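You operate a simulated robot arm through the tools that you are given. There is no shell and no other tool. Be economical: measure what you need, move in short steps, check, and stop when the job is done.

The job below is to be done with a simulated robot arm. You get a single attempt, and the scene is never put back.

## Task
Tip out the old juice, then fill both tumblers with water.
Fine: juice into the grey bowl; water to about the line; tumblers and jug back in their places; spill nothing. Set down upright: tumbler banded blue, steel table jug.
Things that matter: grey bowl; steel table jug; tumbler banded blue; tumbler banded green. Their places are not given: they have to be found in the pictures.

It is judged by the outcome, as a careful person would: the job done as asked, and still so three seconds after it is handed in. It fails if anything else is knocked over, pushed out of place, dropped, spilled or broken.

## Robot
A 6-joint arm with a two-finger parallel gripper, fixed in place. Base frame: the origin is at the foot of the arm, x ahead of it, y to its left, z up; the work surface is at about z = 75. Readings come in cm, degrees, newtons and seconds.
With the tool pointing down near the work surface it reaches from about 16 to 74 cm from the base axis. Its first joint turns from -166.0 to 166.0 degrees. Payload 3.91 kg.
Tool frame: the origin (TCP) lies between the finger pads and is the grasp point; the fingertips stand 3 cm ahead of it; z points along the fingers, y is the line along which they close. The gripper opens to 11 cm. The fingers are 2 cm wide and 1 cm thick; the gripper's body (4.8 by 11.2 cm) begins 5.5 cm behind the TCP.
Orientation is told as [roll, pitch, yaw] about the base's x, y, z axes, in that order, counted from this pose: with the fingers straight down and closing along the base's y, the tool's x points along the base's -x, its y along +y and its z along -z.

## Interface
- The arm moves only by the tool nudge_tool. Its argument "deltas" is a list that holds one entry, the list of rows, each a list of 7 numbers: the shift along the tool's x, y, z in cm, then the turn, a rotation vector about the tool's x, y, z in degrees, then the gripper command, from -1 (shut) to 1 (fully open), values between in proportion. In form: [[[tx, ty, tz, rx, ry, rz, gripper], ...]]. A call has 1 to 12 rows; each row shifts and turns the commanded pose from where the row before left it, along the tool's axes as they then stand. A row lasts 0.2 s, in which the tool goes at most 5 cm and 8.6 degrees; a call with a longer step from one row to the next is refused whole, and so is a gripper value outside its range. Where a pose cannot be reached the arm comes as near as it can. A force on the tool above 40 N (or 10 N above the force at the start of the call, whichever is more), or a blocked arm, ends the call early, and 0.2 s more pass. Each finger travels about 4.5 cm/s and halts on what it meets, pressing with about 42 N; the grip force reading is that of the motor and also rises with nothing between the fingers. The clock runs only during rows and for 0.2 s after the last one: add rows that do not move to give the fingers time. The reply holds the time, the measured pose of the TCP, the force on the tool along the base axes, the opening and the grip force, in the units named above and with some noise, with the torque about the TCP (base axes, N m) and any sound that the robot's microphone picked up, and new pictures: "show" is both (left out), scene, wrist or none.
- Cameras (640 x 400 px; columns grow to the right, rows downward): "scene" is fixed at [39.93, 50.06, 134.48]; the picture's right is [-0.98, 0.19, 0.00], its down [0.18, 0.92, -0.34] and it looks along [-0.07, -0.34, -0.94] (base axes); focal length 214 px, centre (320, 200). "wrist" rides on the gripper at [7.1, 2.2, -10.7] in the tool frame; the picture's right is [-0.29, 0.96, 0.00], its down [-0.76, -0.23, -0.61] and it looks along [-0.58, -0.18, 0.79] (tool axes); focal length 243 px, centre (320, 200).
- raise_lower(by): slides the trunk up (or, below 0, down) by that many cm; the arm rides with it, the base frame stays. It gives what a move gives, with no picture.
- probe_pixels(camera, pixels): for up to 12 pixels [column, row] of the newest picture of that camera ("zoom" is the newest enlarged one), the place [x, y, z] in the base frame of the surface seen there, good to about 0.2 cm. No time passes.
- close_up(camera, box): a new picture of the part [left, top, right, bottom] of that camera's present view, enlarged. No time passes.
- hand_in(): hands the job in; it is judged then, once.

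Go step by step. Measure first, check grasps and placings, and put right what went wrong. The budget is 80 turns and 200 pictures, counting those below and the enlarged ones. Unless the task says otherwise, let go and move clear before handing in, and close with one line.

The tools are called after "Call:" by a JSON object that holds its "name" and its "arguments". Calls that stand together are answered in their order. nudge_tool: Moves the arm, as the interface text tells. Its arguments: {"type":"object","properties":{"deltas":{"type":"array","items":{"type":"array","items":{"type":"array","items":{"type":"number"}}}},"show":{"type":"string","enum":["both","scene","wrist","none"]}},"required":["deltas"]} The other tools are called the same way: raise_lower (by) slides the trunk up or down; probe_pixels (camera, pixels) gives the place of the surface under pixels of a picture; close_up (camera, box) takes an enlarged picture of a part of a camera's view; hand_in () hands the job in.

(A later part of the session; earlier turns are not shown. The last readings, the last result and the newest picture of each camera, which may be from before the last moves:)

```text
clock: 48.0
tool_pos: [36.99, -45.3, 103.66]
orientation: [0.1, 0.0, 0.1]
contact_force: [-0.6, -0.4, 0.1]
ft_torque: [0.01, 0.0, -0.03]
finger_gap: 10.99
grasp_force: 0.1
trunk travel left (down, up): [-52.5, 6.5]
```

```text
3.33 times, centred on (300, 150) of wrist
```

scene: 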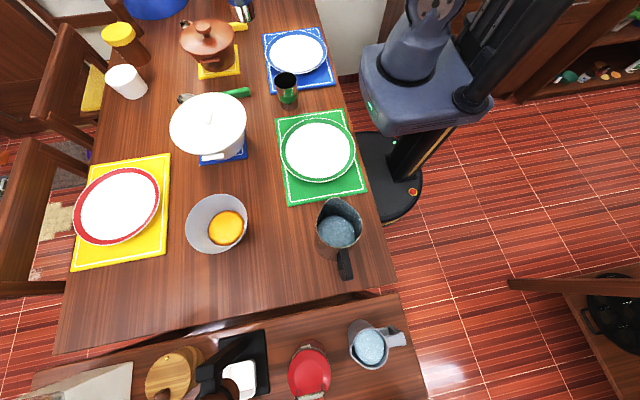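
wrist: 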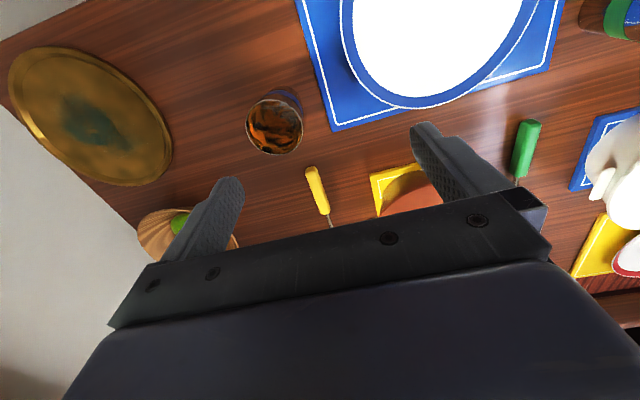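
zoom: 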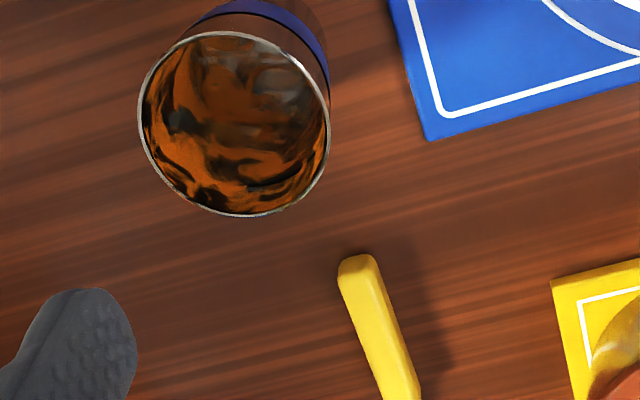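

The blue tumbler stands upright back in place. Next is the jug: I'll travel to near it.

Call:
{"name": "nudge_tool", "arguments": {"deltas": [[[0, 4.4, -1, 0, 0, 0, 1], [0, 4.4, -1, 0, 0, 0, 1], [0, 4.4, -1, 0, 0, 0, 1], [0, 4.4, -1, 0, 0, 0, 1], [0, 4.4, -1, 0, 0, 0, 1], [0, 4.4, -1, 0, 0, 0, 1], [0, 4.4, -1, 0, 0, 0, 1], [0, 4.4, -1, 0, 0, 0, 1], [0.3, 4.4, 0, 0, 0, 0, 1], [0.3, 4.4, 0, 0, 0, 0, 1], [0.3, 4.4, 0, 0, 0, 0, 1], [0.3, 4.4, 0, 0, 0, 0, 1]]], "show": "none"}}

Call:
{"name": "nudge_tool", "arguments": {"deltas": [[[0, 4.4, 0, 0, 0, 0, 1], [0, 4.4, 0, 0, 0, 0, 1], [0, 4.4, 0, 0, 0, 0, 1], [0, 4.4, 0, 0, 0, 0, 1], [0, 4.4, 0, 0, 0, -8, 1], [0, 2, 0, 0, 0, -8.2, 1], [0, 0, 0, 0, 0, -8.2, 1], [0, 0, 0, 0, 0, -8.2, 1], [0, 0, 0, 0, 0, -8.2, 1], [0, 0, 0, 0, 0, -8.2, 1], [0, 0, 0, 0, 0, -8.2, 1], [0, 0, 0, 0, 0, -8.2, 1]]], "show": "none"}}

Call:
{"name": "nudge_tool", "arguments": {"deltas": [[[0, 0, 0, 0, 0, -8.2, 1], [0, 0, 0, 0, 0, -8.2, 1], [0, 0, 0, 0, 0, -8.2, 1], [0, 0, 0, 0, 0, 0, 1]]]}}

```text
clock: 50.6
tool_pos: [35.71, 7.54, 111.91]
orientation: [0.1, -0.1, 0.0]
contact_force: [0.3, -0.1, -0.2]
ft_torque: [-0.01, 0.02, -0.02]
finger_gap: 11.01
grasp_force: 0.1
trunk travel left (down, up): [-52.5, 6.5]
```

```text
clock: 53.2
tool_pos: [35.64, 31.28, 111.77]
orientation: [-0.1, -0.1, 65.6]
contact_force: [-0.3, 0.0, 0.3]
ft_torque: [-0.02, -0.01, -0.01]
finger_gap: 11.0
grasp_force: 0.1
trunk travel left (down, up): [-52.5, 6.5]
```

```text
clock: 54.2
tool_pos: [35.66, 31.24, 111.82]
orientation: [-0.1, -0.1, 90.1]
contact_force: [0.2, 0.0, -0.5]
ft_torque: [-0.02, 0.03, 0.04]
finger_gap: 11.01
grasp_force: 0.0
trunk travel left (down, up): [-52.5, 6.5]
```

scene: 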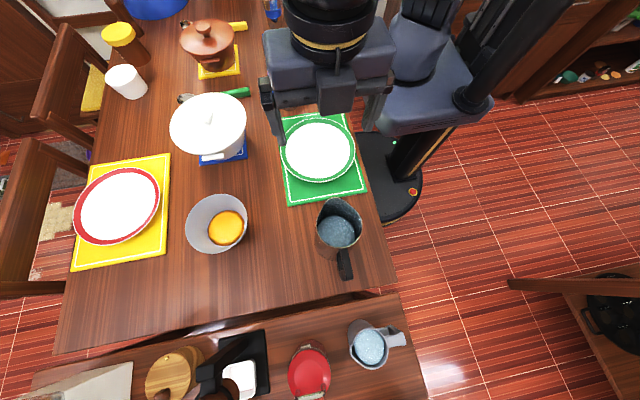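
wrist: 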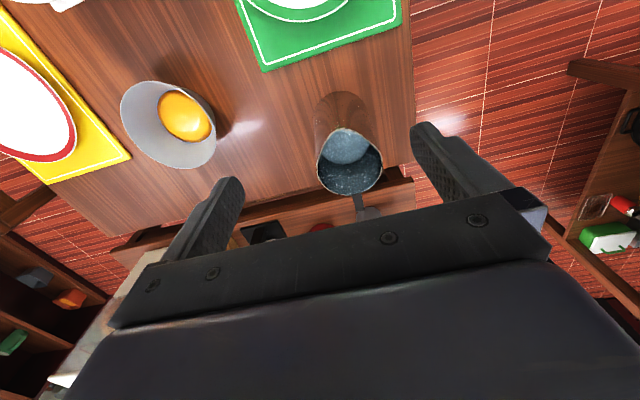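

The jug shows at (348,160) in the wrist view with its handle toward the bottom. I'll enlarge it and probe the rim.

Call:
{"name": "close_up", "arguments": {"camera": "wrist", "box": [290, 80, 410, 220]}}

Call:
{"name": "probe_pixels", "arguments": {"camera": "wrist", "pixels": [[317, 160], [382, 160], [350, 194], [330, 188], [372, 185], [345, 129], [320, 138], [315, 120], [370, 115], [340, 94], [360, 205], [348, 145]]}}

```text
2.86 times, centred on (350, 150) of wrist
```

zoom: 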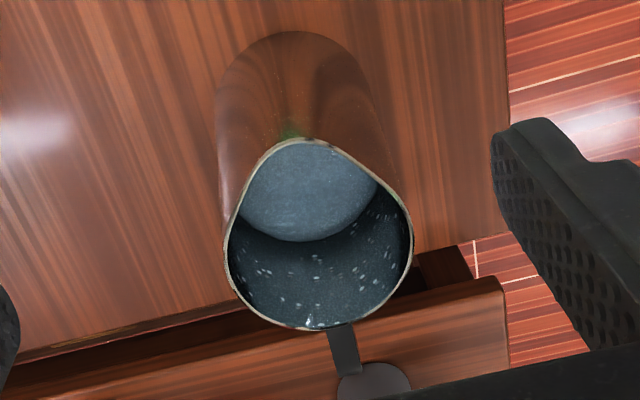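

```text
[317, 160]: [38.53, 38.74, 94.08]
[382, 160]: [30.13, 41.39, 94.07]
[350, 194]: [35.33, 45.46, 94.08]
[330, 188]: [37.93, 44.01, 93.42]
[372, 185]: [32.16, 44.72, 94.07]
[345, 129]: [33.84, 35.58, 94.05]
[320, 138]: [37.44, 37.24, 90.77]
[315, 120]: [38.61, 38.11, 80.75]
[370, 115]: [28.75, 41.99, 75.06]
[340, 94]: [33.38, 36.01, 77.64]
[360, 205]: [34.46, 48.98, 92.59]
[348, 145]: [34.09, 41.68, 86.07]
```

Fitting the rim gives a centre of (34.6,41.0), a radius of 4.5 and z 94.1, widening to about 5.1 at the base, with the spout toward -y. I'll position above it and go partway down.

Call:
{"name": "nudge_tool", "arguments": {"deltas": [[[-3.3, 0.36, 0, 0, 0, 0, 1], [-3.3, 0.35, 0, 0, 0, 0, 1], [-3.16, 0.35, 0, 0, 0, 0, 1], [0, 0, 4, 0, 0, 0, 1], [0, 0, 4, 0, 0, 0, 1], [0, 0, 3.5, 0, 0, 0, 1], [0, 0, 0, 0, 0, 0, 1]]]}}

```text
clock: 55.8
tool_pos: [34.64, 41.16, 100.05]
orientation: [-0.2, -0.1, 89.9]
contact_force: [0.1, -0.1, 0.0]
ft_torque: [0.01, 0.01, 0.03]
finger_gap: 11.0
grasp_force: 0.1
trunk travel left (down, up): [-52.5, 6.5]
```

scene: 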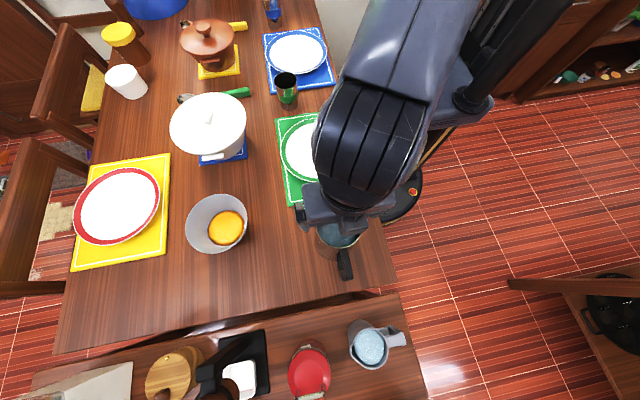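
wrist: 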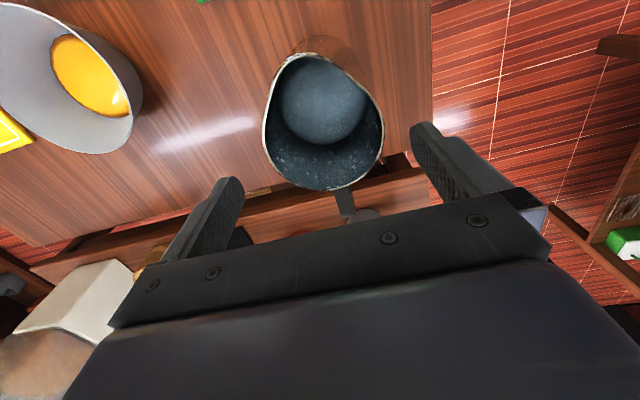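

Call:
{"name": "probe_pixels", "arguments": {"camera": "wrist", "pixels": [[263, 130], [383, 130], [325, 190], [290, 180], [360, 178], [306, 54], [280, 70], [355, 75]]}}

```text
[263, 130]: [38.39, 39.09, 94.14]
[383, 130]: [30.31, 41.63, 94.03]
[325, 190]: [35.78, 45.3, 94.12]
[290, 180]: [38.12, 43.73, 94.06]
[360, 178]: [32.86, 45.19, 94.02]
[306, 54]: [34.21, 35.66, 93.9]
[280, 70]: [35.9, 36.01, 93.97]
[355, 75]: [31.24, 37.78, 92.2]
```

The centre is confirmed. I'll descend to z≈89.6 and close.

Call:
{"name": "nudge_tool", "arguments": {"deltas": [[[0.15, 0, 3, 0, 0, 0, 1], [0, 0, 3, 0, 0, 0, 1], [0, 0, 2.5, 0, 0, 0, 1], [0, 0, 1.9, 0, 0, 0, 1], [0, 0, 0, 0, 0, 0, 1], [0, 0, 0, 0, 0, 0, 0.7], [0, 0, 0, 0, 0, 0, 0.4], [0, 0, 0, 0, 0, 0, -1], [0, 0, 0, 0, 0, 0, -1], [0, 0, 0, 0, 0, 0, -1]]]}}

```text
clock: 58.0
tool_pos: [34.42, 40.98, 89.88]
orientation: [-0.2, 0.0, 90.0]
contact_force: [-2.4, 0.7, 0.2]
ft_torque: [0.09, 0.21, 0.11]
finger_gap: 9.41
grasp_force: 42.0
trunk travel left (down, up): [-52.5, 6.5]
```

scene: 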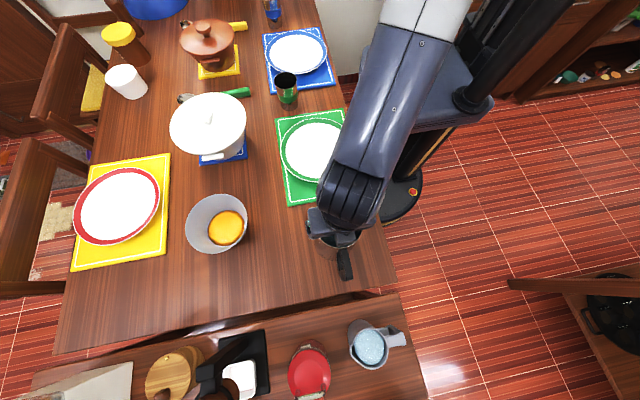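
wrist: 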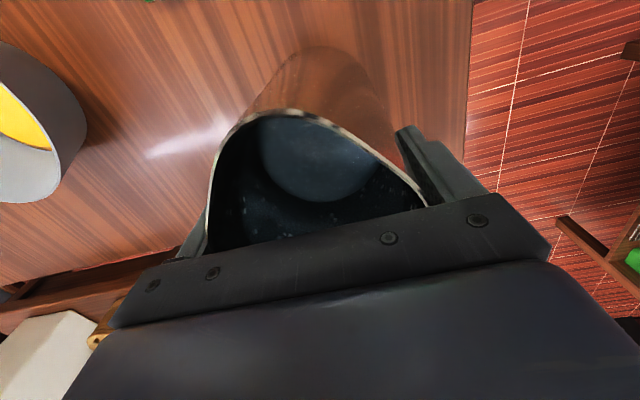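

The jug is held at a 9.41 gap. I'll lift it slowly and read its weight.

Call:
{"name": "nudge_tool", "arguments": {"deltas": [[[0, 0, -0.4, 0, 0, 0, -1], [0, 0, -1, 0, 0, 0, -1], [0, 0, -2, 0, 0, 0, -1], [0, 0, -2.5, 0, 0, 0, -1], [0, 0, -3, 0, 0, 0, -1], [0, 0, -3, 0, 0, 0, -1], [0, 0, -3, 0, 0, 0, -1], [0, 0, -3, 0, 0, 0, -1], [0, 0, -2, 0, 0, 0, -1], [0, 0, -1.5, 0, 0, 0, -1], [0, 0, -0.5, 0, 0, 0, -1], [0, 0, 0, 0, 0, 0, -1]]]}}

```text
clock: 60.6
tool_pos: [34.59, 40.92, 111.87]
orientation: [0.0, 0.0, 90.0]
contact_force: [-0.4, -0.1, -11.6]
ft_torque: [-0.23, -0.02, -0.01]
finger_gap: 9.4
grasp_force: 42.2
trunk travel left (down, up): [-52.5, 6.5]
```

scene: 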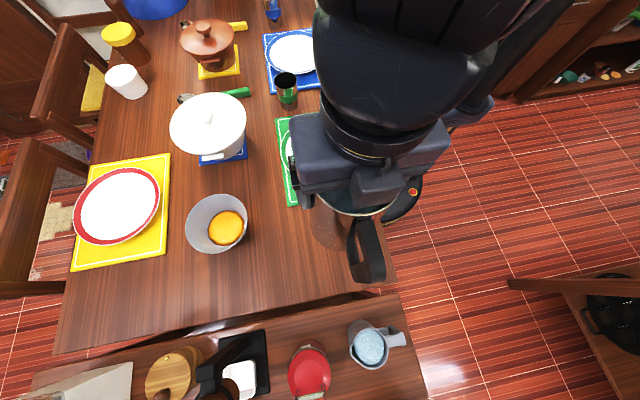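
wrist: 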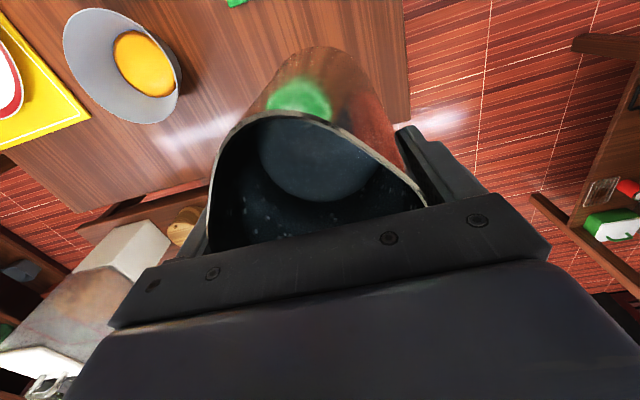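

The jug weighs about 1.18 kg and hangs upright. I'll carry it level toward the green tumbler, keeping the tool facing +y, and stop short of it to measure.

Call:
{"name": "nudge_tool", "arguments": {"deltas": [[[1, -0.2, 0, 0, 0, 0, -1], [2, -0.4, 0.3, 0, 0, 0, -1], [3, -0.4, 0.5, 0, 0, 0, -1], [3.8, -0.4, 0.5, 0, 0, 0, -1], [4, -0.4, 0.5, 0, 0, 0, -1], [4, -0.4, 0.5, 0, 0, 0, -1], [4, -0.4, 0.5, 0, 0, 0, -1], [4, -0.4, 0.5, 0, 0, 0, -1], [3.8, -0.4, 0.5, 0, 0, 0, -1], [3, -0.4, 0.5, 0, 0, 0, -1], [2, -0.4, 0.3, 0, 0, 0, -1], [1, -0.2, 0, 0, 0, 0, -1]]]}}

Call:
{"name": "probe_pixels", "arguments": {"camera": "scene", "pixels": [[276, 76], [276, 82], [298, 78], [287, 72], [292, 73], [287, 92], [296, 88]]}}

```text
clock: 63.2
tool_pos: [39.0, 5.25, 107.08]
orientation: [0.0, -0.1, 90.0]
contact_force: [-0.3, -0.5, -11.1]
ft_torque: [-0.25, 0.03, -0.01]
finger_gap: 9.4
grasp_force: 41.9
trunk travel left (down, up): [-52.5, 6.5]
```

scene: 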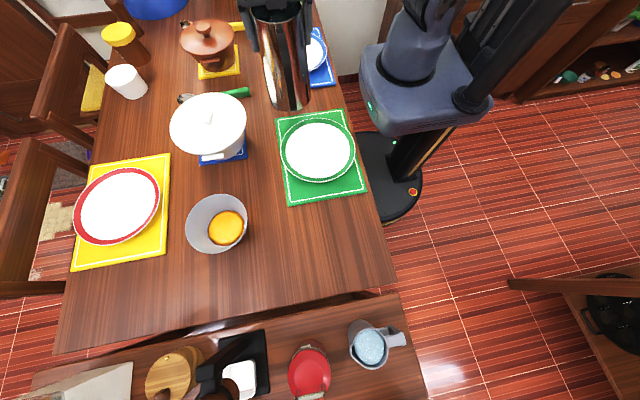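
wrist: 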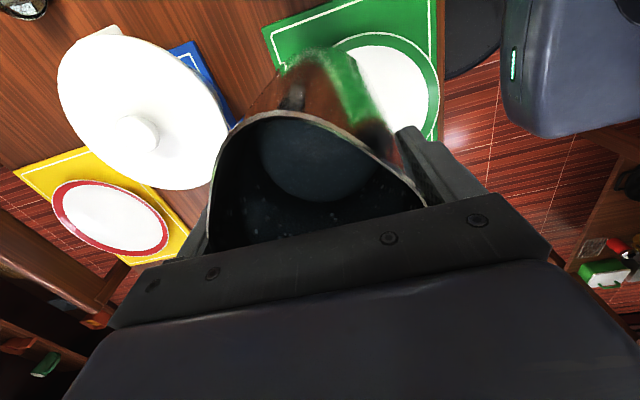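

```text
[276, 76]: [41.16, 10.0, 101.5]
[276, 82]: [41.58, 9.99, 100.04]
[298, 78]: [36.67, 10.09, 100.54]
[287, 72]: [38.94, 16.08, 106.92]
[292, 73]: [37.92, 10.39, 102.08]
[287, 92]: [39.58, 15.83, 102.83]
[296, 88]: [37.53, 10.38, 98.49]
```

The jug would block the scene camera's view of the tumbler in this orientation, so I'll rotate it about the vertical to yaw -30°. That way it pours from the far side.

Call:
{"name": "nudge_tool", "arguments": {"deltas": [[[0, 0, 0, 0, 0, 5, -1], [0, 0, 0, 0, 0, 8, -1], [0, 0, 0, 0, 0, 8, -1], [0, 0, 0, 0, 0, 8, -1], [0, 0, 0, 0, 0, 8, -1], [0, 0, 0, 0, 0, 8, -1], [0, 0, 0, 0, 0, 8, -1], [0, 0, 0, 0, 0, 8, -1], [0, 0, 0, 0, 0, 8, -1], [0, 0, 0, 0, 0, 8, -1], [0, 0, 0, 0, 0, 8, -1], [0, 0, 0, 0, 0, 8, -1]]], "show": "none"}}

Call:
{"name": "nudge_tool", "arguments": {"deltas": [[[0, 0, 0, 0, 0, 8, -1], [0, 0, 0, 0, 0, 8, -1], [0, 0, 0, 0, 0, 7, -1], [0, 0, 0, 0, 0, 4, -1], [0, 0, 0, 0, 0, 0, -1]]]}}

```text
clock: 65.8
tool_pos: [39.08, 5.3, 107.16]
orientation: [0.1, -0.2, -3.2]
contact_force: [-0.7, 0.6, -11.1]
ft_torque: [0.01, 0.28, 0.01]
finger_gap: 9.38
grasp_force: 42.0
trunk travel left (down, up): [-52.5, 6.5]
```

```text
clock: 67.0
tool_pos: [38.87, 5.26, 107.11]
orientation: [0.2, -0.1, -30.1]
contact_force: [0.7, 0.1, -12.2]
ft_torque: [0.09, 0.17, 0.0]
finger_gap: 9.38
grasp_force: 41.5
trunk travel left (down, up): [-52.5, 6.5]
```

scene: 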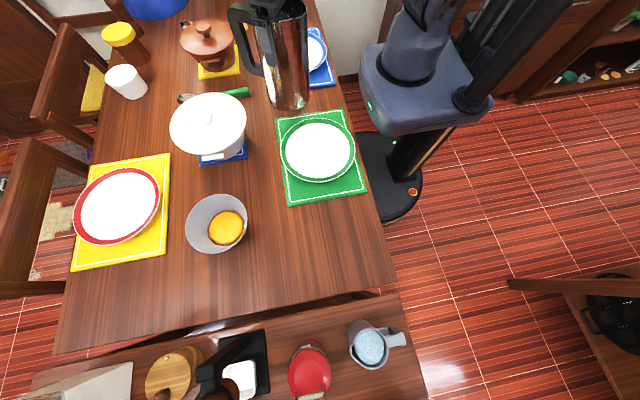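
wrist: 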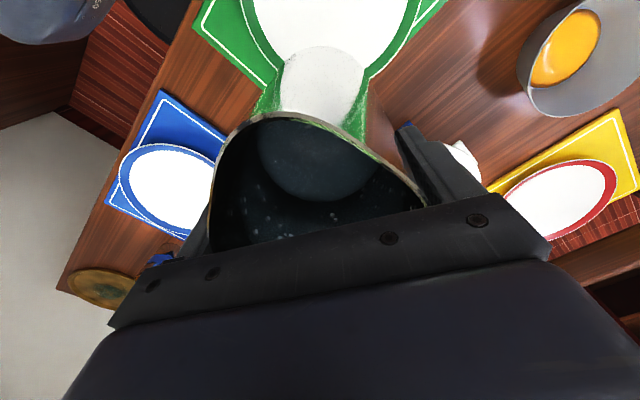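

The yaw is done and the jug is steady. I'll move it to beside and above the green tumbler, then tilt to about 42°, which is below pouring.

Call:
{"name": "nudge_tool", "arguments": {"deltas": [[[-1.4, -1.1, 0, 0, 0, 0, -1], [-2.4, -2, 0, 0, 0, 0, -1], [-3, -2.5, 0, 0, 0, 0, -1], [-3.2, -2.5, 0, 0, 0, 0, -1], [-2.6, -2.2, 0, 0, 0, 0, -1], [-1.8, -1.4, 0, 0, 0, 0, -1], [0, 0, 0, 0, -5, 0, -1], [0, 0, 0, 0, -7, 0, -1], [0, 0, 0, 0, -7, 0, -1], [0, 0, 0, 0, -7, 0, -1], [0, 0, 0, 0, -6, 0, -1], [0, 0, 0, 0, 0, 0, -1]]]}}

```text
clock: 69.6
tool_pos: [45.66, -11.99, 107.05]
orientation: [0.0, -32.0, -30.1]
contact_force: [0.0, 0.3, -12.2]
ft_torque: [0.31, 0.58, -0.01]
finger_gap: 9.38
grasp_force: 41.9
trunk travel left (down, up): [-52.5, 6.5]
```

scene: 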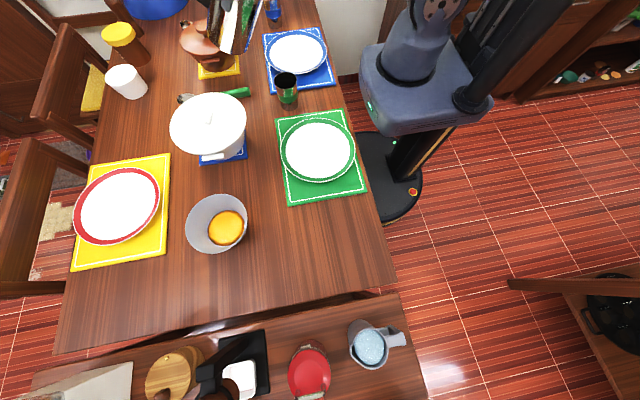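
wrist: 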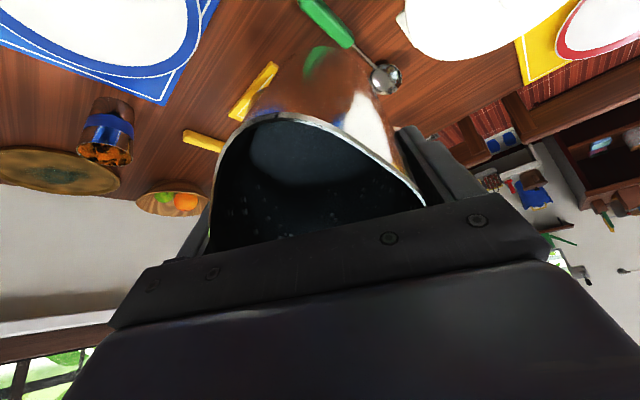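

The tumbler's mouth is visible from the scene camera and the jug hasn't slipped. I'll measure the green tumbler precisely.

Call:
{"name": "close_up", "arguments": {"camera": "scene", "box": [262, 55, 312, 120]}}

```text
6.15 times, centred on (287, 88) of scene
```

zoom: 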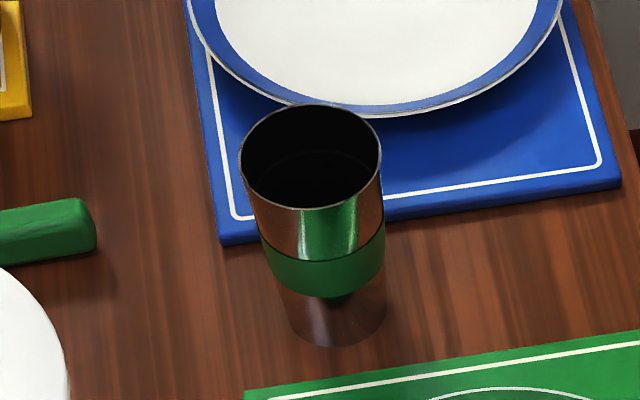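

Call:
{"name": "probe_pixels", "arguments": {"camera": "zoom", "pixels": [[242, 150], [381, 155], [320, 210], [270, 195], [365, 190], [310, 104], [345, 113], [265, 115], [310, 152], [320, 155], [310, 175]]}}

```text
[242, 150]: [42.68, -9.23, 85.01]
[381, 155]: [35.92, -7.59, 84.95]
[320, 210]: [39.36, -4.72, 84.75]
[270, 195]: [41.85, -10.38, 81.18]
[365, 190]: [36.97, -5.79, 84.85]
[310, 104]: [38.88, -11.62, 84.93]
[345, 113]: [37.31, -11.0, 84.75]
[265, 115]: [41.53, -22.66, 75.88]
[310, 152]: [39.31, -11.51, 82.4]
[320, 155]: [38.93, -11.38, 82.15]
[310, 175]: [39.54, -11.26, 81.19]
```

The centre is (39.2,-8.2), the rim is at z 85 and a line shows faintly at about z 82.4. I'll tilt to 48° and lower so the spout sits just above the mouth.

Call:
{"name": "nudge_tool", "arguments": {"deltas": [[[0, 0, 0, 0, -5, 0, -1], [0, 0, 0, 0, -6, 0, -1], [0, 0, 0, 0, -5, 0, -1], [1.2, 0, 1, 0, 0, 0, -1], [2.2, 0, 1.9, 0, 0, 0, -1], [2.4, 0, 2, 0, 0, 0, -1], [2.2, 0, 1.8, 0, 0, 0, -1], [1.5, 0, 1.2, 0, 0, 0, -1], [0.5, 0, 0.4, 0, 0, 0, -1], [0, 0, 0, 0, 0, 0, -1]]]}}

Call:
{"name": "close_up", "arguments": {"camera": "scene", "box": [200, 20, 340, 120]}}

```text
clock: 71.8
tool_pos: [45.19, -11.81, 93.98]
orientation: [0.2, -48.1, -30.2]
contact_force: [0.1, 0.1, -11.7]
ft_torque: [0.36, 0.66, -0.01]
finger_gap: 9.33
grasp_force: 42.2
trunk travel left (down, up): [-52.5, 6.5]
```

scene: 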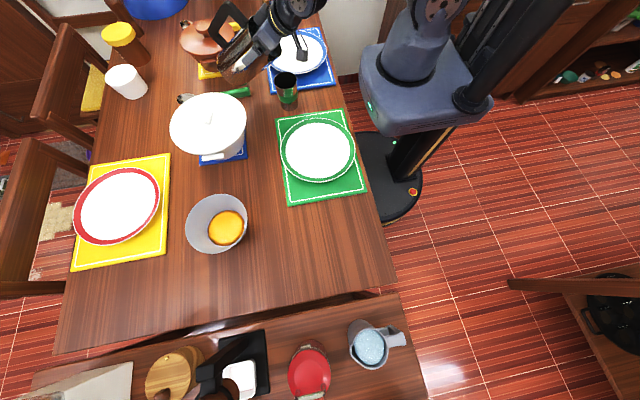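
wrist: 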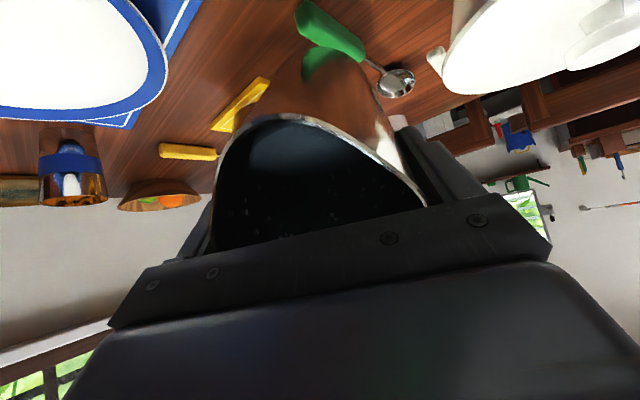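

```text
4.00 times, centred on (270, 70) of scene
```

zoom: 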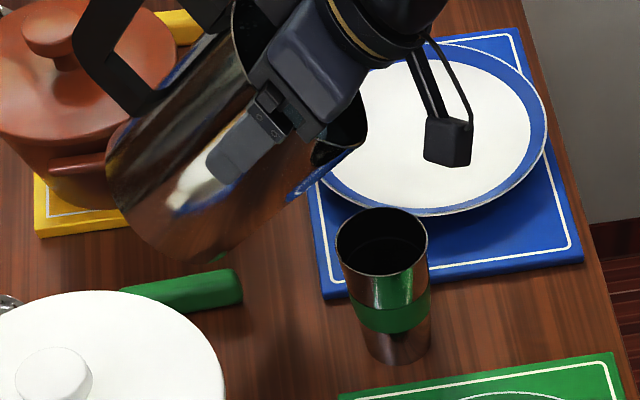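

The spout tip is at about (362,128) in the zoom. I'll probe where it is relative to the tumbler centre.

Call:
{"name": "probe_pixels", "arguments": {"camera": "zoom", "pixels": [[362, 128], [364, 118], [358, 140], [350, 148], [362, 135], [380, 210], [215, 255], [450, 165]]}}

```text
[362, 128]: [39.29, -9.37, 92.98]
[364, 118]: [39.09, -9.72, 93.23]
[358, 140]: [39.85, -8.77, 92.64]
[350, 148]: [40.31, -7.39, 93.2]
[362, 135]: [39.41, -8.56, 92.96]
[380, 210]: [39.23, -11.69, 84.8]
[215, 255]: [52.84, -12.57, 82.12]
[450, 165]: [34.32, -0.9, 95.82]
```

The spout is over the mouth. I'll shift slightly for stream throw, lower 2 cm and tilt to 56°, then watch for the start of flow.

Call:
{"name": "nudge_tool", "arguments": {"deltas": [[[0.6, 0.2, 0.8, 0, 0, 0, -1], [0.6, 0.2, 0.8, 0, 0, 0, -1], [0, 0, 0, 0, -3, 0, -1], [0, 0, 0, 0, -3, 0, -1], [0, 0, 0, 0, -2, 0, -1], [0, 0, 0, 0, 0, 0, -1]]]}}

Call:
{"name": "close_up", "arguments": {"camera": "scene", "box": [230, 30, 320, 120]}}

```text
clock: 73.2
tool_pos: [46.4, -11.31, 93.04]
orientation: [-0.5, -55.9, -29.7]
contact_force: [0.5, -0.5, -10.9]
ft_torque: [0.39, 0.67, -0.02]
finger_gap: 9.37
grasp_force: 42.0
out of reach, approached as far as the arm can: row 5
trunk travel left (down, up): [-52.5, 6.5]
```

scene: 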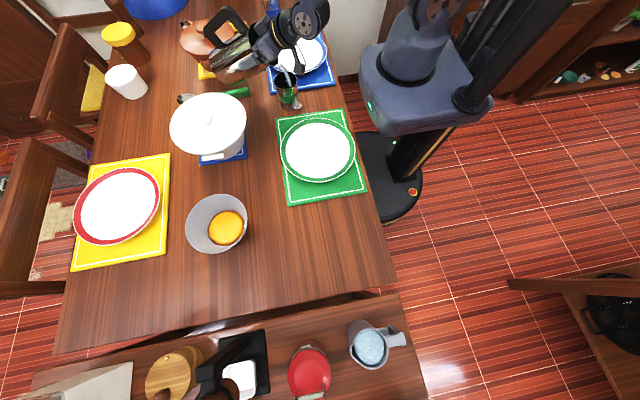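
wrist: 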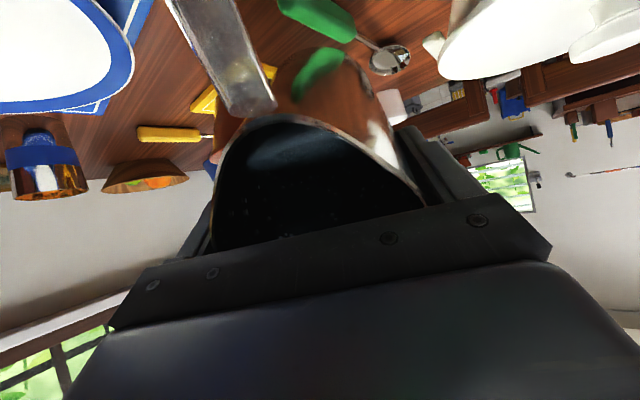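

```text
4.44 times, centred on (275, 75) of scene
```

zoom: 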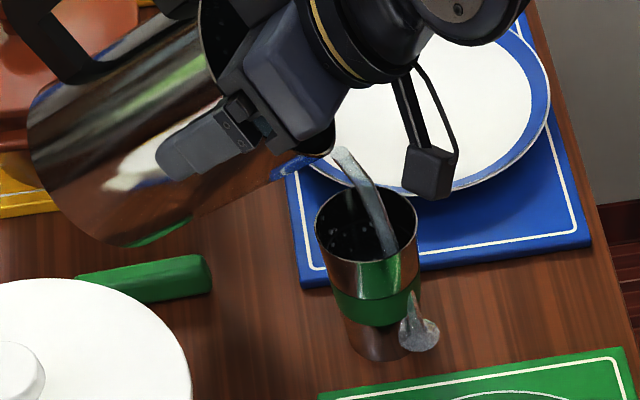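

The stream may be overshooting the front-right rim, since there is something at (418,330) in the zoom. I'll check where that is before any time passes.

Call:
{"name": "probe_pixels", "arguments": {"camera": "zoom", "pixels": [[420, 335], [415, 310], [412, 298], [390, 248], [380, 220], [365, 180], [345, 155], [320, 150], [360, 240]]}}

Call:
{"name": "close_up", "arguments": {"camera": "scene", "box": [268, 60, 308, 115]}}

```text
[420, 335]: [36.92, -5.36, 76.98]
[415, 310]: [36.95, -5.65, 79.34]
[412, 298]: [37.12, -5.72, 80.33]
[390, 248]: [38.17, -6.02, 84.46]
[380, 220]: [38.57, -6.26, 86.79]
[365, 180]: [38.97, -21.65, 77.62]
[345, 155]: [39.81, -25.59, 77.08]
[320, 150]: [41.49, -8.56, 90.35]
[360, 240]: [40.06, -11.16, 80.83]
```

```text
7.27 times, centred on (288, 88) of scene
```

zoom: 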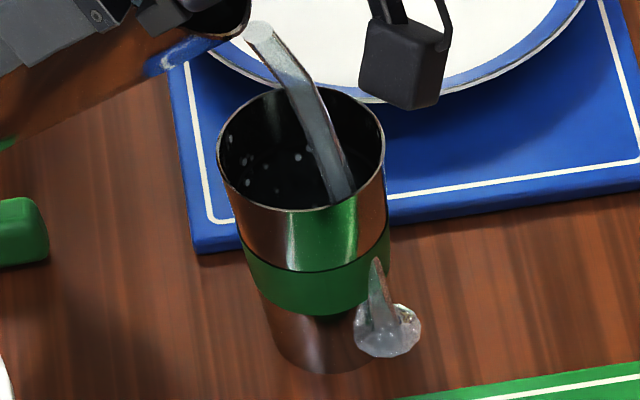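

The blob is at z≈77, which is the water level inside the tumbler drawn through its wall. The stream crosses the rim plane 2.4 cm off centre, so nothing has spilled, but I'll re-centre it by about 2.3 cm now.

Call:
{"name": "nudge_tool", "arguments": {"deltas": [[[-0.65, -0.6, 0.95, 0, 0, 0, -1], [-0.65, -0.6, 0.95, 0, 0, 0, -1]]], "show": "scene"}}

Call:
{"name": "close_up", "arguments": {"camera": "scene", "box": [258, 45, 308, 115]}}

```text
clock: 73.8
tool_pos: [47.79, -13.4, 92.98]
orientation: [-0.2, -55.9, -29.9]
contact_force: [0.2, 0.2, -11.7]
ft_torque: [0.4, 0.68, 0.03]
finger_gap: 9.34
grasp_force: 42.2
trunk travel left (down, up): [-52.5, 6.5]
```

scene: 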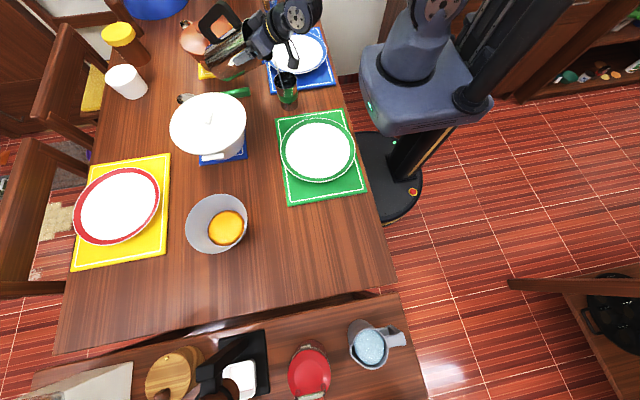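

```text
5.71 times, centred on (283, 80) of scene
```

zoom: 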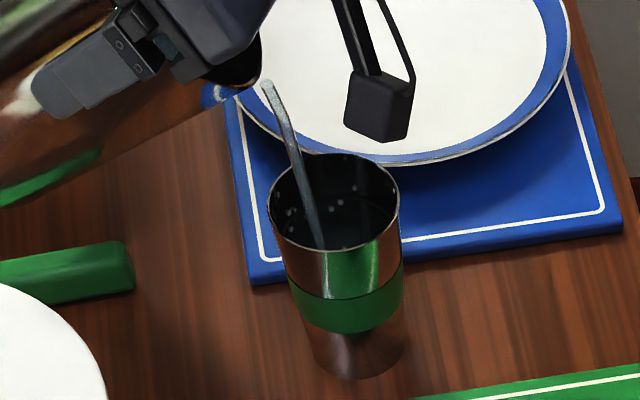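

The stream now falls inside the tumbler and the table is clean. I'll tilt a little more for a modest flow.

Call:
{"name": "nudge_tool", "arguments": {"deltas": [[[0, 0, 0, 0, -1.5, 0, -1], [0, 0, 0, 0, -1.5, 0, -1], [0, 0, 0, 0, 0, 0, -1]]], "show": "scene"}}

Call:
{"name": "close_up", "arguments": {"camera": "scene", "box": [258, 45, 308, 115]}}

```text
clock: 74.6
tool_pos: [48.19, -13.22, 93.63]
orientation: [-0.9, -58.9, -29.6]
contact_force: [0.1, 0.3, -10.2]
ft_torque: [0.35, 0.65, -0.01]
finger_gap: 9.34
grasp_force: 41.4
out of reach, approached as far as the arm can: row 2
trunk travel left (down, up): [-52.5, 6.5]
```

scene: 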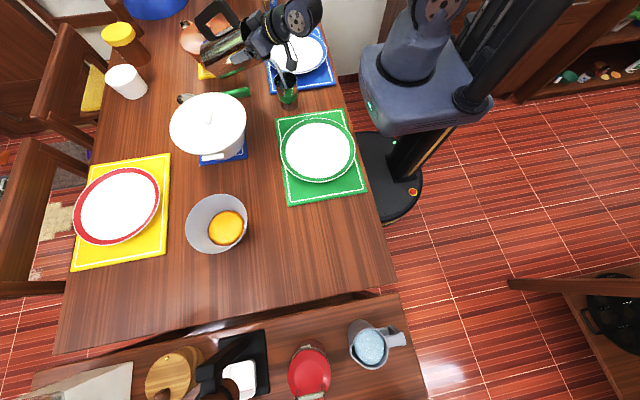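

```text
5.71 times, centred on (283, 80) of scene
```

zoom: 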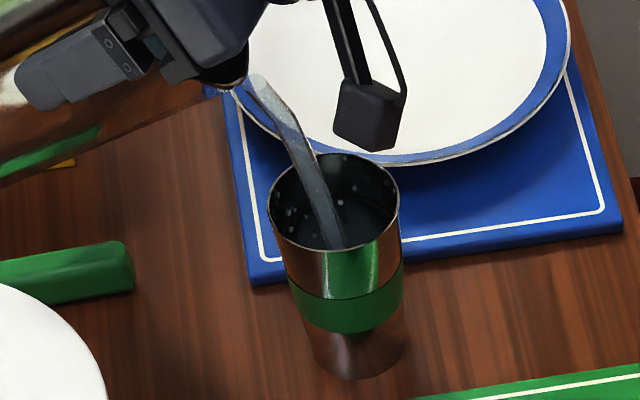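

The flow is good and centred. I'll hold and watch the level.

Call:
{"name": "nudge_tool", "arguments": {"deltas": [[[0, 0, 0, 0, 0, 0, -1], [0, 0, 0, 0, 0, 0, -1]]], "show": "scene"}}

Call:
{"name": "close_up", "arguments": {"camera": "scene", "box": [258, 45, 308, 115]}}

```text
clock: 75.2
tool_pos: [48.28, -13.22, 93.66]
orientation: [-0.8, -58.8, -29.5]
contact_force: [0.2, -0.3, -10.6]
ft_torque: [0.36, 0.64, -0.01]
finger_gap: 9.35
grasp_force: 41.7
trunk travel left (down, up): [-52.5, 6.5]
```

scene: 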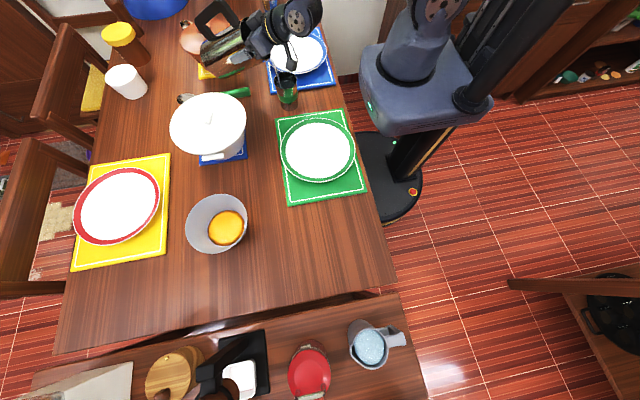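

```text
5.71 times, centred on (283, 80) of scene
```

zoom: 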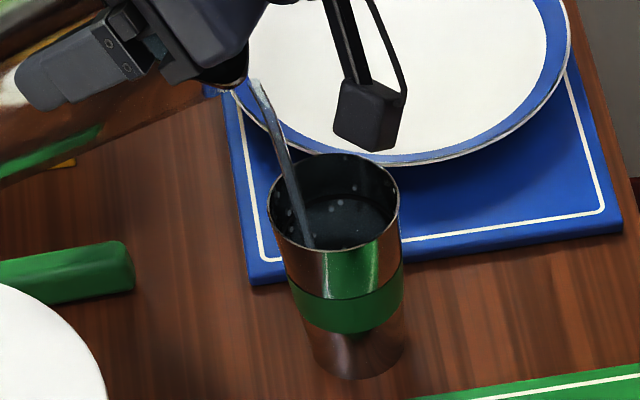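

Call:
{"name": "probe_pixels", "arguments": {"camera": "zoom", "pixels": [[340, 205], [340, 215], [350, 225], [345, 235], [360, 210], [300, 210], [290, 170], [310, 240]]}}

```text
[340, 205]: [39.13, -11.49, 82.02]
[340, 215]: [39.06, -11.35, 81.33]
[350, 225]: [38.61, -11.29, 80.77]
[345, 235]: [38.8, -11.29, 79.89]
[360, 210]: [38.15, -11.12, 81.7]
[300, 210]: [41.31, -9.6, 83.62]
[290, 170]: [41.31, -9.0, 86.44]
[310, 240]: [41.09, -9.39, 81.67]
```

The stream now falls about 2.5 cm to the +w side as the flow slows, so I'll shift back 1.5 cm, lower 1 cm, and tilt a little more.

Call:
{"name": "nudge_tool", "arguments": {"deltas": [[[0.8, 0, -0.4, 0, 0, 0, -1], [0.8, 0, -0.4, 0, 0, 0, -1], [0, 0, 0, 0, -1.5, 0, -1], [0, 0, 0, 0, -1.5, 0, -1]]], "show": "scene"}}

Call:
{"name": "close_up", "arguments": {"camera": "scene", "box": [258, 45, 308, 115]}}

```text
clock: 76.2
tool_pos: [48.41, -11.76, 94.48]
orientation: [-0.8, -61.8, -29.4]
contact_force: [-0.8, 0.5, -9.9]
ft_torque: [0.36, 0.63, -0.01]
finger_gap: 9.37
grasp_force: 41.7
out of reach, approached as far as the arm can: row 1, 2, 3, 4
trunk travel left (down, up): [-52.5, 6.5]
```

scene: 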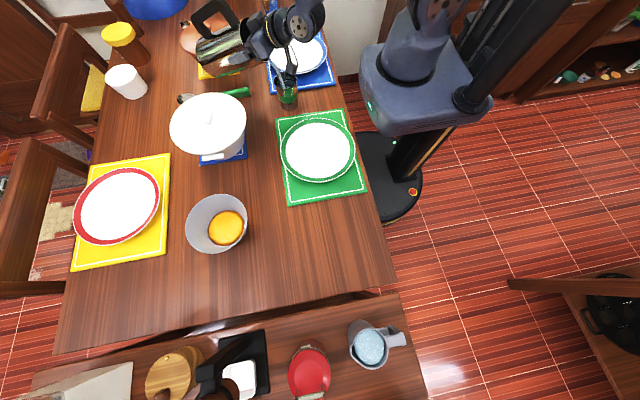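

```text
5.71 times, centred on (283, 80) of scene
```

zoom: 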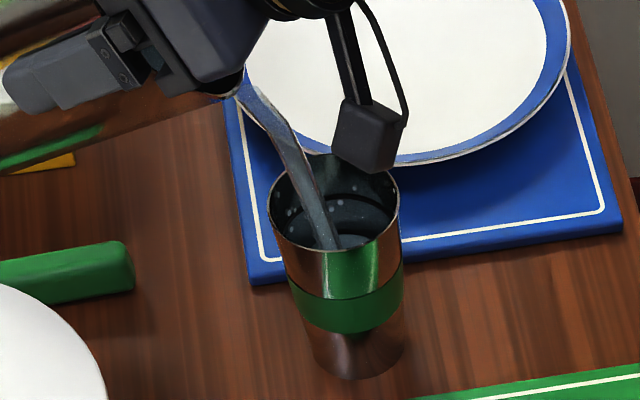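

Call:
{"name": "probe_pixels", "arguments": {"camera": "zoom", "pixels": [[350, 240], [360, 238], [370, 225], [360, 215], [350, 205], [345, 243], [355, 243], [325, 240], [290, 170], [305, 200]]}}

```text
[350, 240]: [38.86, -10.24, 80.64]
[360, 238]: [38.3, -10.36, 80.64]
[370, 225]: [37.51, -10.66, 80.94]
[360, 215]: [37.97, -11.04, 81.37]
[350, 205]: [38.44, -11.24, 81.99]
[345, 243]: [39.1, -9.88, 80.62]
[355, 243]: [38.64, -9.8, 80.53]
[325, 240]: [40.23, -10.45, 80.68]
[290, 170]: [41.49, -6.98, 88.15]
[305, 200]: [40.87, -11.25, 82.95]
```

The level is at z≈80.6 and the target is about 82.5, so I need roughly 1.9 cm more. I'll hold briefly.

Call:
{"name": "nudge_tool", "arguments": {"deltas": [[[0, 0, 0, 0, 0, 0, -1]]], "show": "scene"}}

Call:
{"name": "close_up", "arguments": {"camera": "scene", "box": [258, 45, 308, 115]}}

Call:
{"name": "probe_pixels", "arguments": {"camera": "zoom", "pixels": [[350, 240], [360, 238], [370, 225], [345, 243], [355, 230], [325, 240], [310, 220], [290, 170]]}}

```text
clock: 76.6
tool_pos: [48.37, -11.87, 94.32]
orientation: [-0.7, -61.8, -29.6]
contact_force: [-0.1, 0.5, -10.2]
ft_torque: [0.35, 0.62, -0.01]
finger_gap: 9.37
grasp_force: 42.0
trunk travel left (down, up): [-52.5, 6.5]
```

scene: 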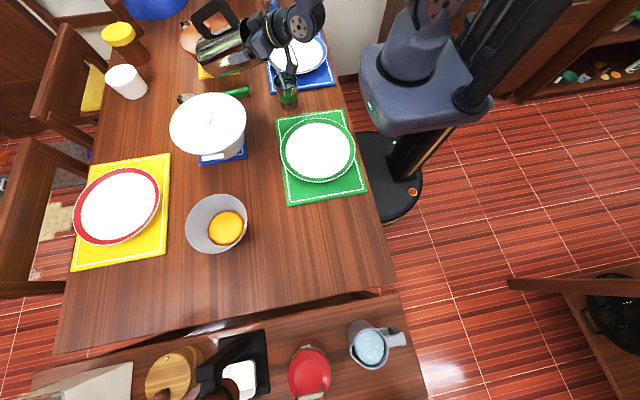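

```text
5.71 times, centred on (283, 80) of scene
```

zoom: 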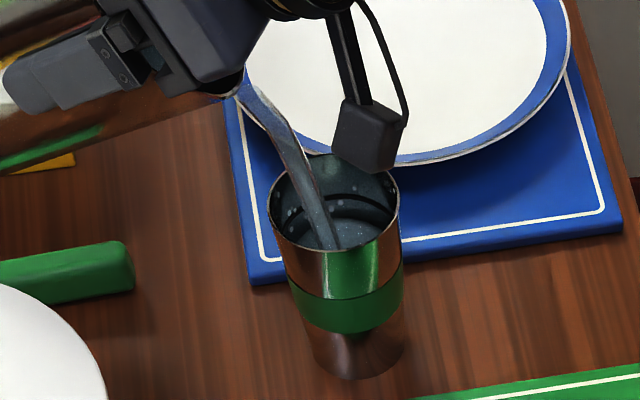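

```text
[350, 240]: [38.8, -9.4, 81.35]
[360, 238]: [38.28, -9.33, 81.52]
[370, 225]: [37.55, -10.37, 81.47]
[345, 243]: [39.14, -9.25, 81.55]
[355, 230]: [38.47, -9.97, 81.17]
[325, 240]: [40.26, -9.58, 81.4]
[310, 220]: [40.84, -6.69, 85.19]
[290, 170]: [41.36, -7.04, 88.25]
```

The level is about 81.4, rising about 0.85 per 0.4 s. I'll now cut the flow by tilting back while sliding the spout toward the centre so the tail falls inside.

Call:
{"name": "nudge_tool", "arguments": {"deltas": [[[0.3, -1.3, -0.5, 0, 2, 0, -1], [0.3, -0.7, -0.5, 0, 5, 0, -1], [0, 0, 0, 0, 8, 0, -1], [0, 0, 0, 0, 6, 0, -1], [0, 0, 0, 0, 0, 0, -1]]], "show": "scene"}}

Call:
{"name": "close_up", "arguments": {"camera": "scene", "box": [258, 45, 308, 115]}}

Call:
{"name": "probe_pixels", "arguments": {"camera": "zoom", "pixels": [[350, 240], [360, 238], [370, 225], [345, 220], [330, 225], [325, 240], [310, 220], [250, 100]]}}

```text
clock: 77.8
tool_pos: [46.41, -13.02, 94.36]
orientation: [0.2, -41.0, -30.0]
contact_force: [0.3, -0.2, -9.6]
ft_torque: [0.29, 0.51, -0.01]
finger_gap: 9.33
grasp_force: 42.1
trunk travel left (down, up): [-52.5, 6.5]
```

scene: 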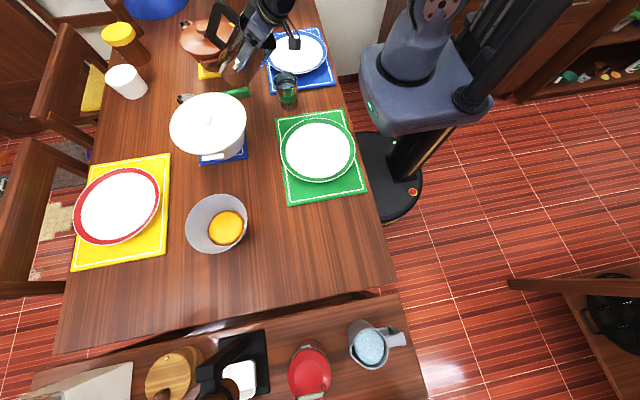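

```text
5.71 times, centred on (283, 80) of scene
```

zoom: 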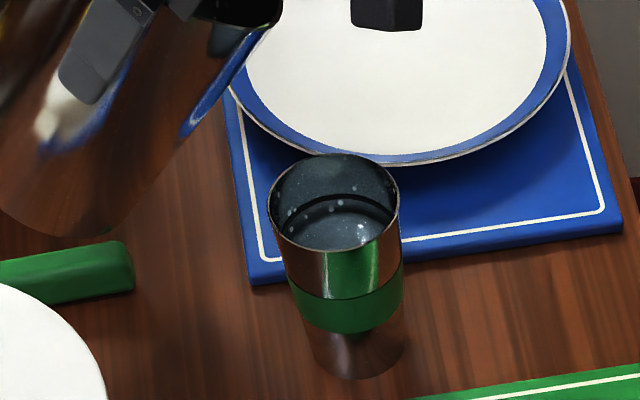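

```text
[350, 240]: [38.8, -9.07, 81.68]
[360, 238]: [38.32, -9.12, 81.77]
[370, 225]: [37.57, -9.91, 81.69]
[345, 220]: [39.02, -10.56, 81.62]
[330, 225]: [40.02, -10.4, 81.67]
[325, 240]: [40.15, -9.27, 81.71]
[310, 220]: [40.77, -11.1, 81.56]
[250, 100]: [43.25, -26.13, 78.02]
```

The level is now 81.7, with the dark line just above the water. I'll probe the line itself.

Call:
{"name": "probe_pixels", "arguments": {"camera": "zoom", "pixels": [[335, 200], [345, 198], [325, 202], [355, 200], [335, 196], [335, 205], [335, 210], [368, 203]]}}

Call:
{"name": "close_up", "arguments": {"camera": "scene", "box": [275, 65, 300, 95]}}

```text
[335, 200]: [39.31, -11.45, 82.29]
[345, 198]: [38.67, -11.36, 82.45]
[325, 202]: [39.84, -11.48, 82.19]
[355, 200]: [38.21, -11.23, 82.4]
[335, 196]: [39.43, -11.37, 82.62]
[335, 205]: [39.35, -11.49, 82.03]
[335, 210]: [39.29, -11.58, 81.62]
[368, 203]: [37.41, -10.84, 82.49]
```

```text
13.33 times, centred on (288, 80) of scene
```

zoom: 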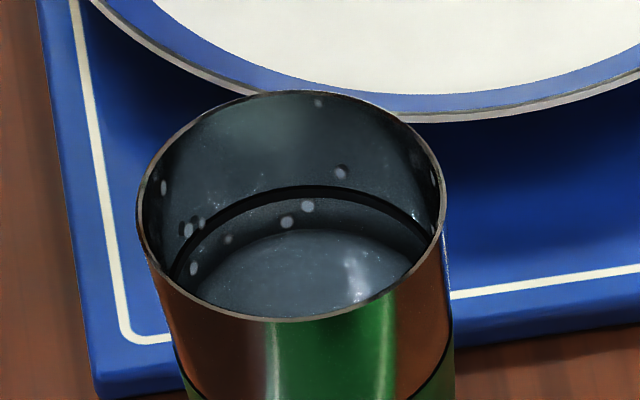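

The water is about 0.65 cm short of the line (82.35), so I'll top up with a small controlled trickle.

Call:
{"name": "nudge_tool", "arguments": {"deltas": [[[0, 0.5, 0, 0, -6, 0, -1], [0, 0, 0, 0, -5, 0, -1], [0, 0, 0, 0, -4, 0, -1], [0, 0, 0, 0, -1.5, 0, -1]]], "show": "scene"}}

Call:
{"name": "close_up", "arguments": {"camera": "scene", "box": [258, 45, 308, 115]}}

```text
clock: 78.8
tool_pos: [46.7, -12.43, 94.53]
orientation: [0.1, -57.4, -30.0]
contact_force: [0.3, 0.3, -10.0]
ft_torque: [0.36, 0.58, -0.02]
finger_gap: 9.34
grasp_force: 42.2
trunk travel left (down, up): [-52.5, 6.5]
```

scene: 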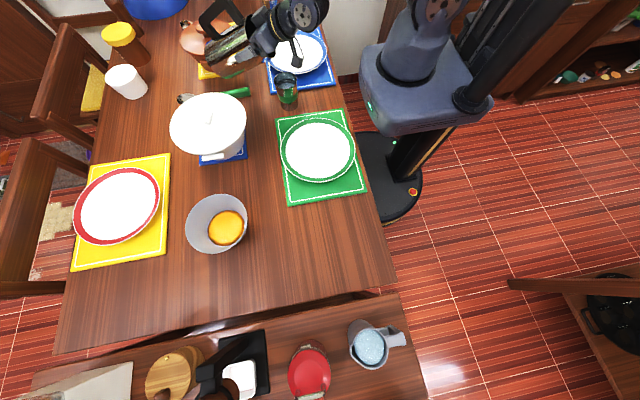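

```text
5.71 times, centred on (283, 80) of scene
```

zoom: 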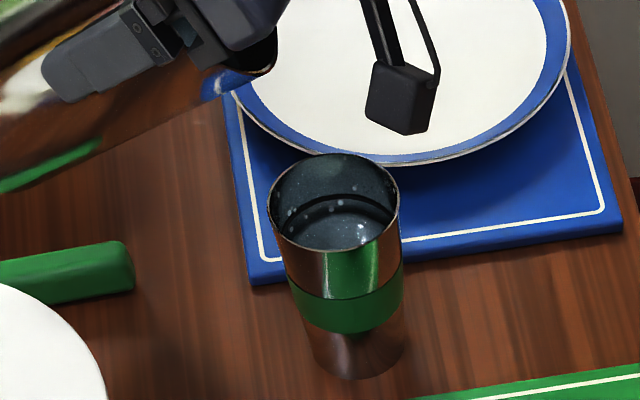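

No flow yet at 57.4°. I'll increase slowly.

Call:
{"name": "nudge_tool", "arguments": {"deltas": [[[0, 0, 0, 0, -1.5, 0, -1], [0, 0, 0, 0, -1.5, 0, -1]]], "show": "scene"}}

Call:
{"name": "close_up", "arguments": {"camera": "scene", "box": [258, 45, 308, 115]}}

```text
clock: 79.4
tool_pos: [47.1, -12.32, 94.9]
orientation: [-0.6, -60.3, -29.5]
contact_force: [1.2, -1.0, -10.3]
ft_torque: [0.34, 0.59, 0.02]
finger_gap: 9.37
grasp_force: 41.8
out of reach, approached as far as the arm can: row 2
trunk travel left (down, up): [-52.5, 6.5]
```

scene: 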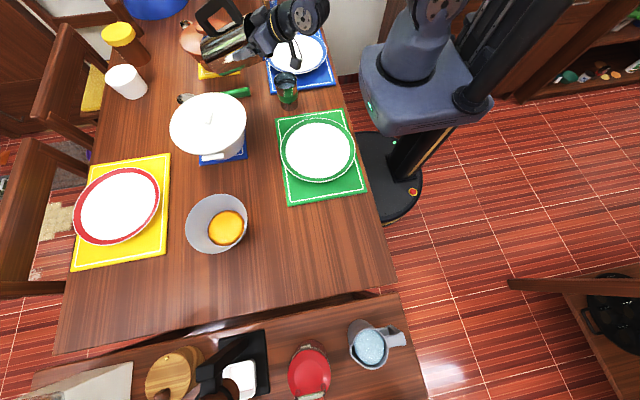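

```text
5.71 times, centred on (283, 80) of scene
```

zoom: 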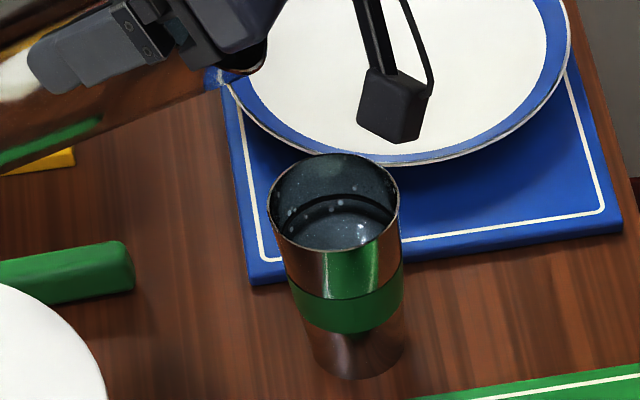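

Call:
{"name": "nudge_tool", "arguments": {"deltas": [[[0, 0, 0, 0, -1.5, 0, -1], [0, 0, 0, 0, -1, 0, -1]]], "show": "scene"}}

Call:
{"name": "close_up", "arguments": {"camera": "scene", "box": [258, 45, 308, 115]}}

```text
clock: 80.0
tool_pos: [47.61, -12.02, 95.68]
orientation: [-0.8, -62.8, -29.5]
contact_force: [0.0, 0.2, -10.4]
ft_torque: [0.34, 0.54, 0.03]
finger_gap: 9.34
grasp_force: 42.2
out of reach, approached as far as the arm can: row 1, 2
trunk travel left (down, up): [-52.5, 6.5]
```

scene: 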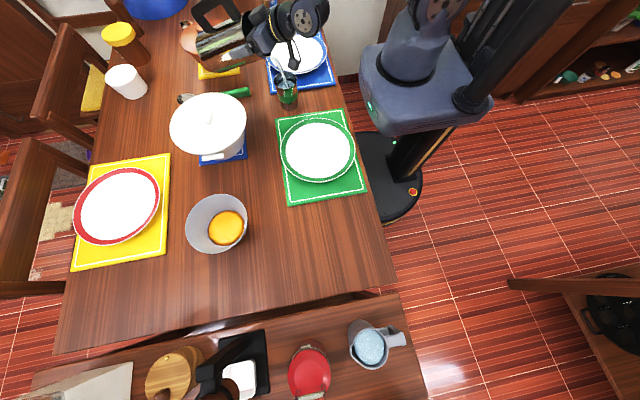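

```text
5.71 times, centred on (283, 80) of scene
```

zoom: 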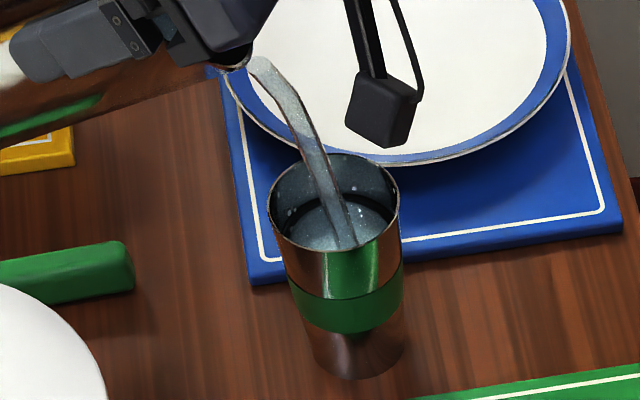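

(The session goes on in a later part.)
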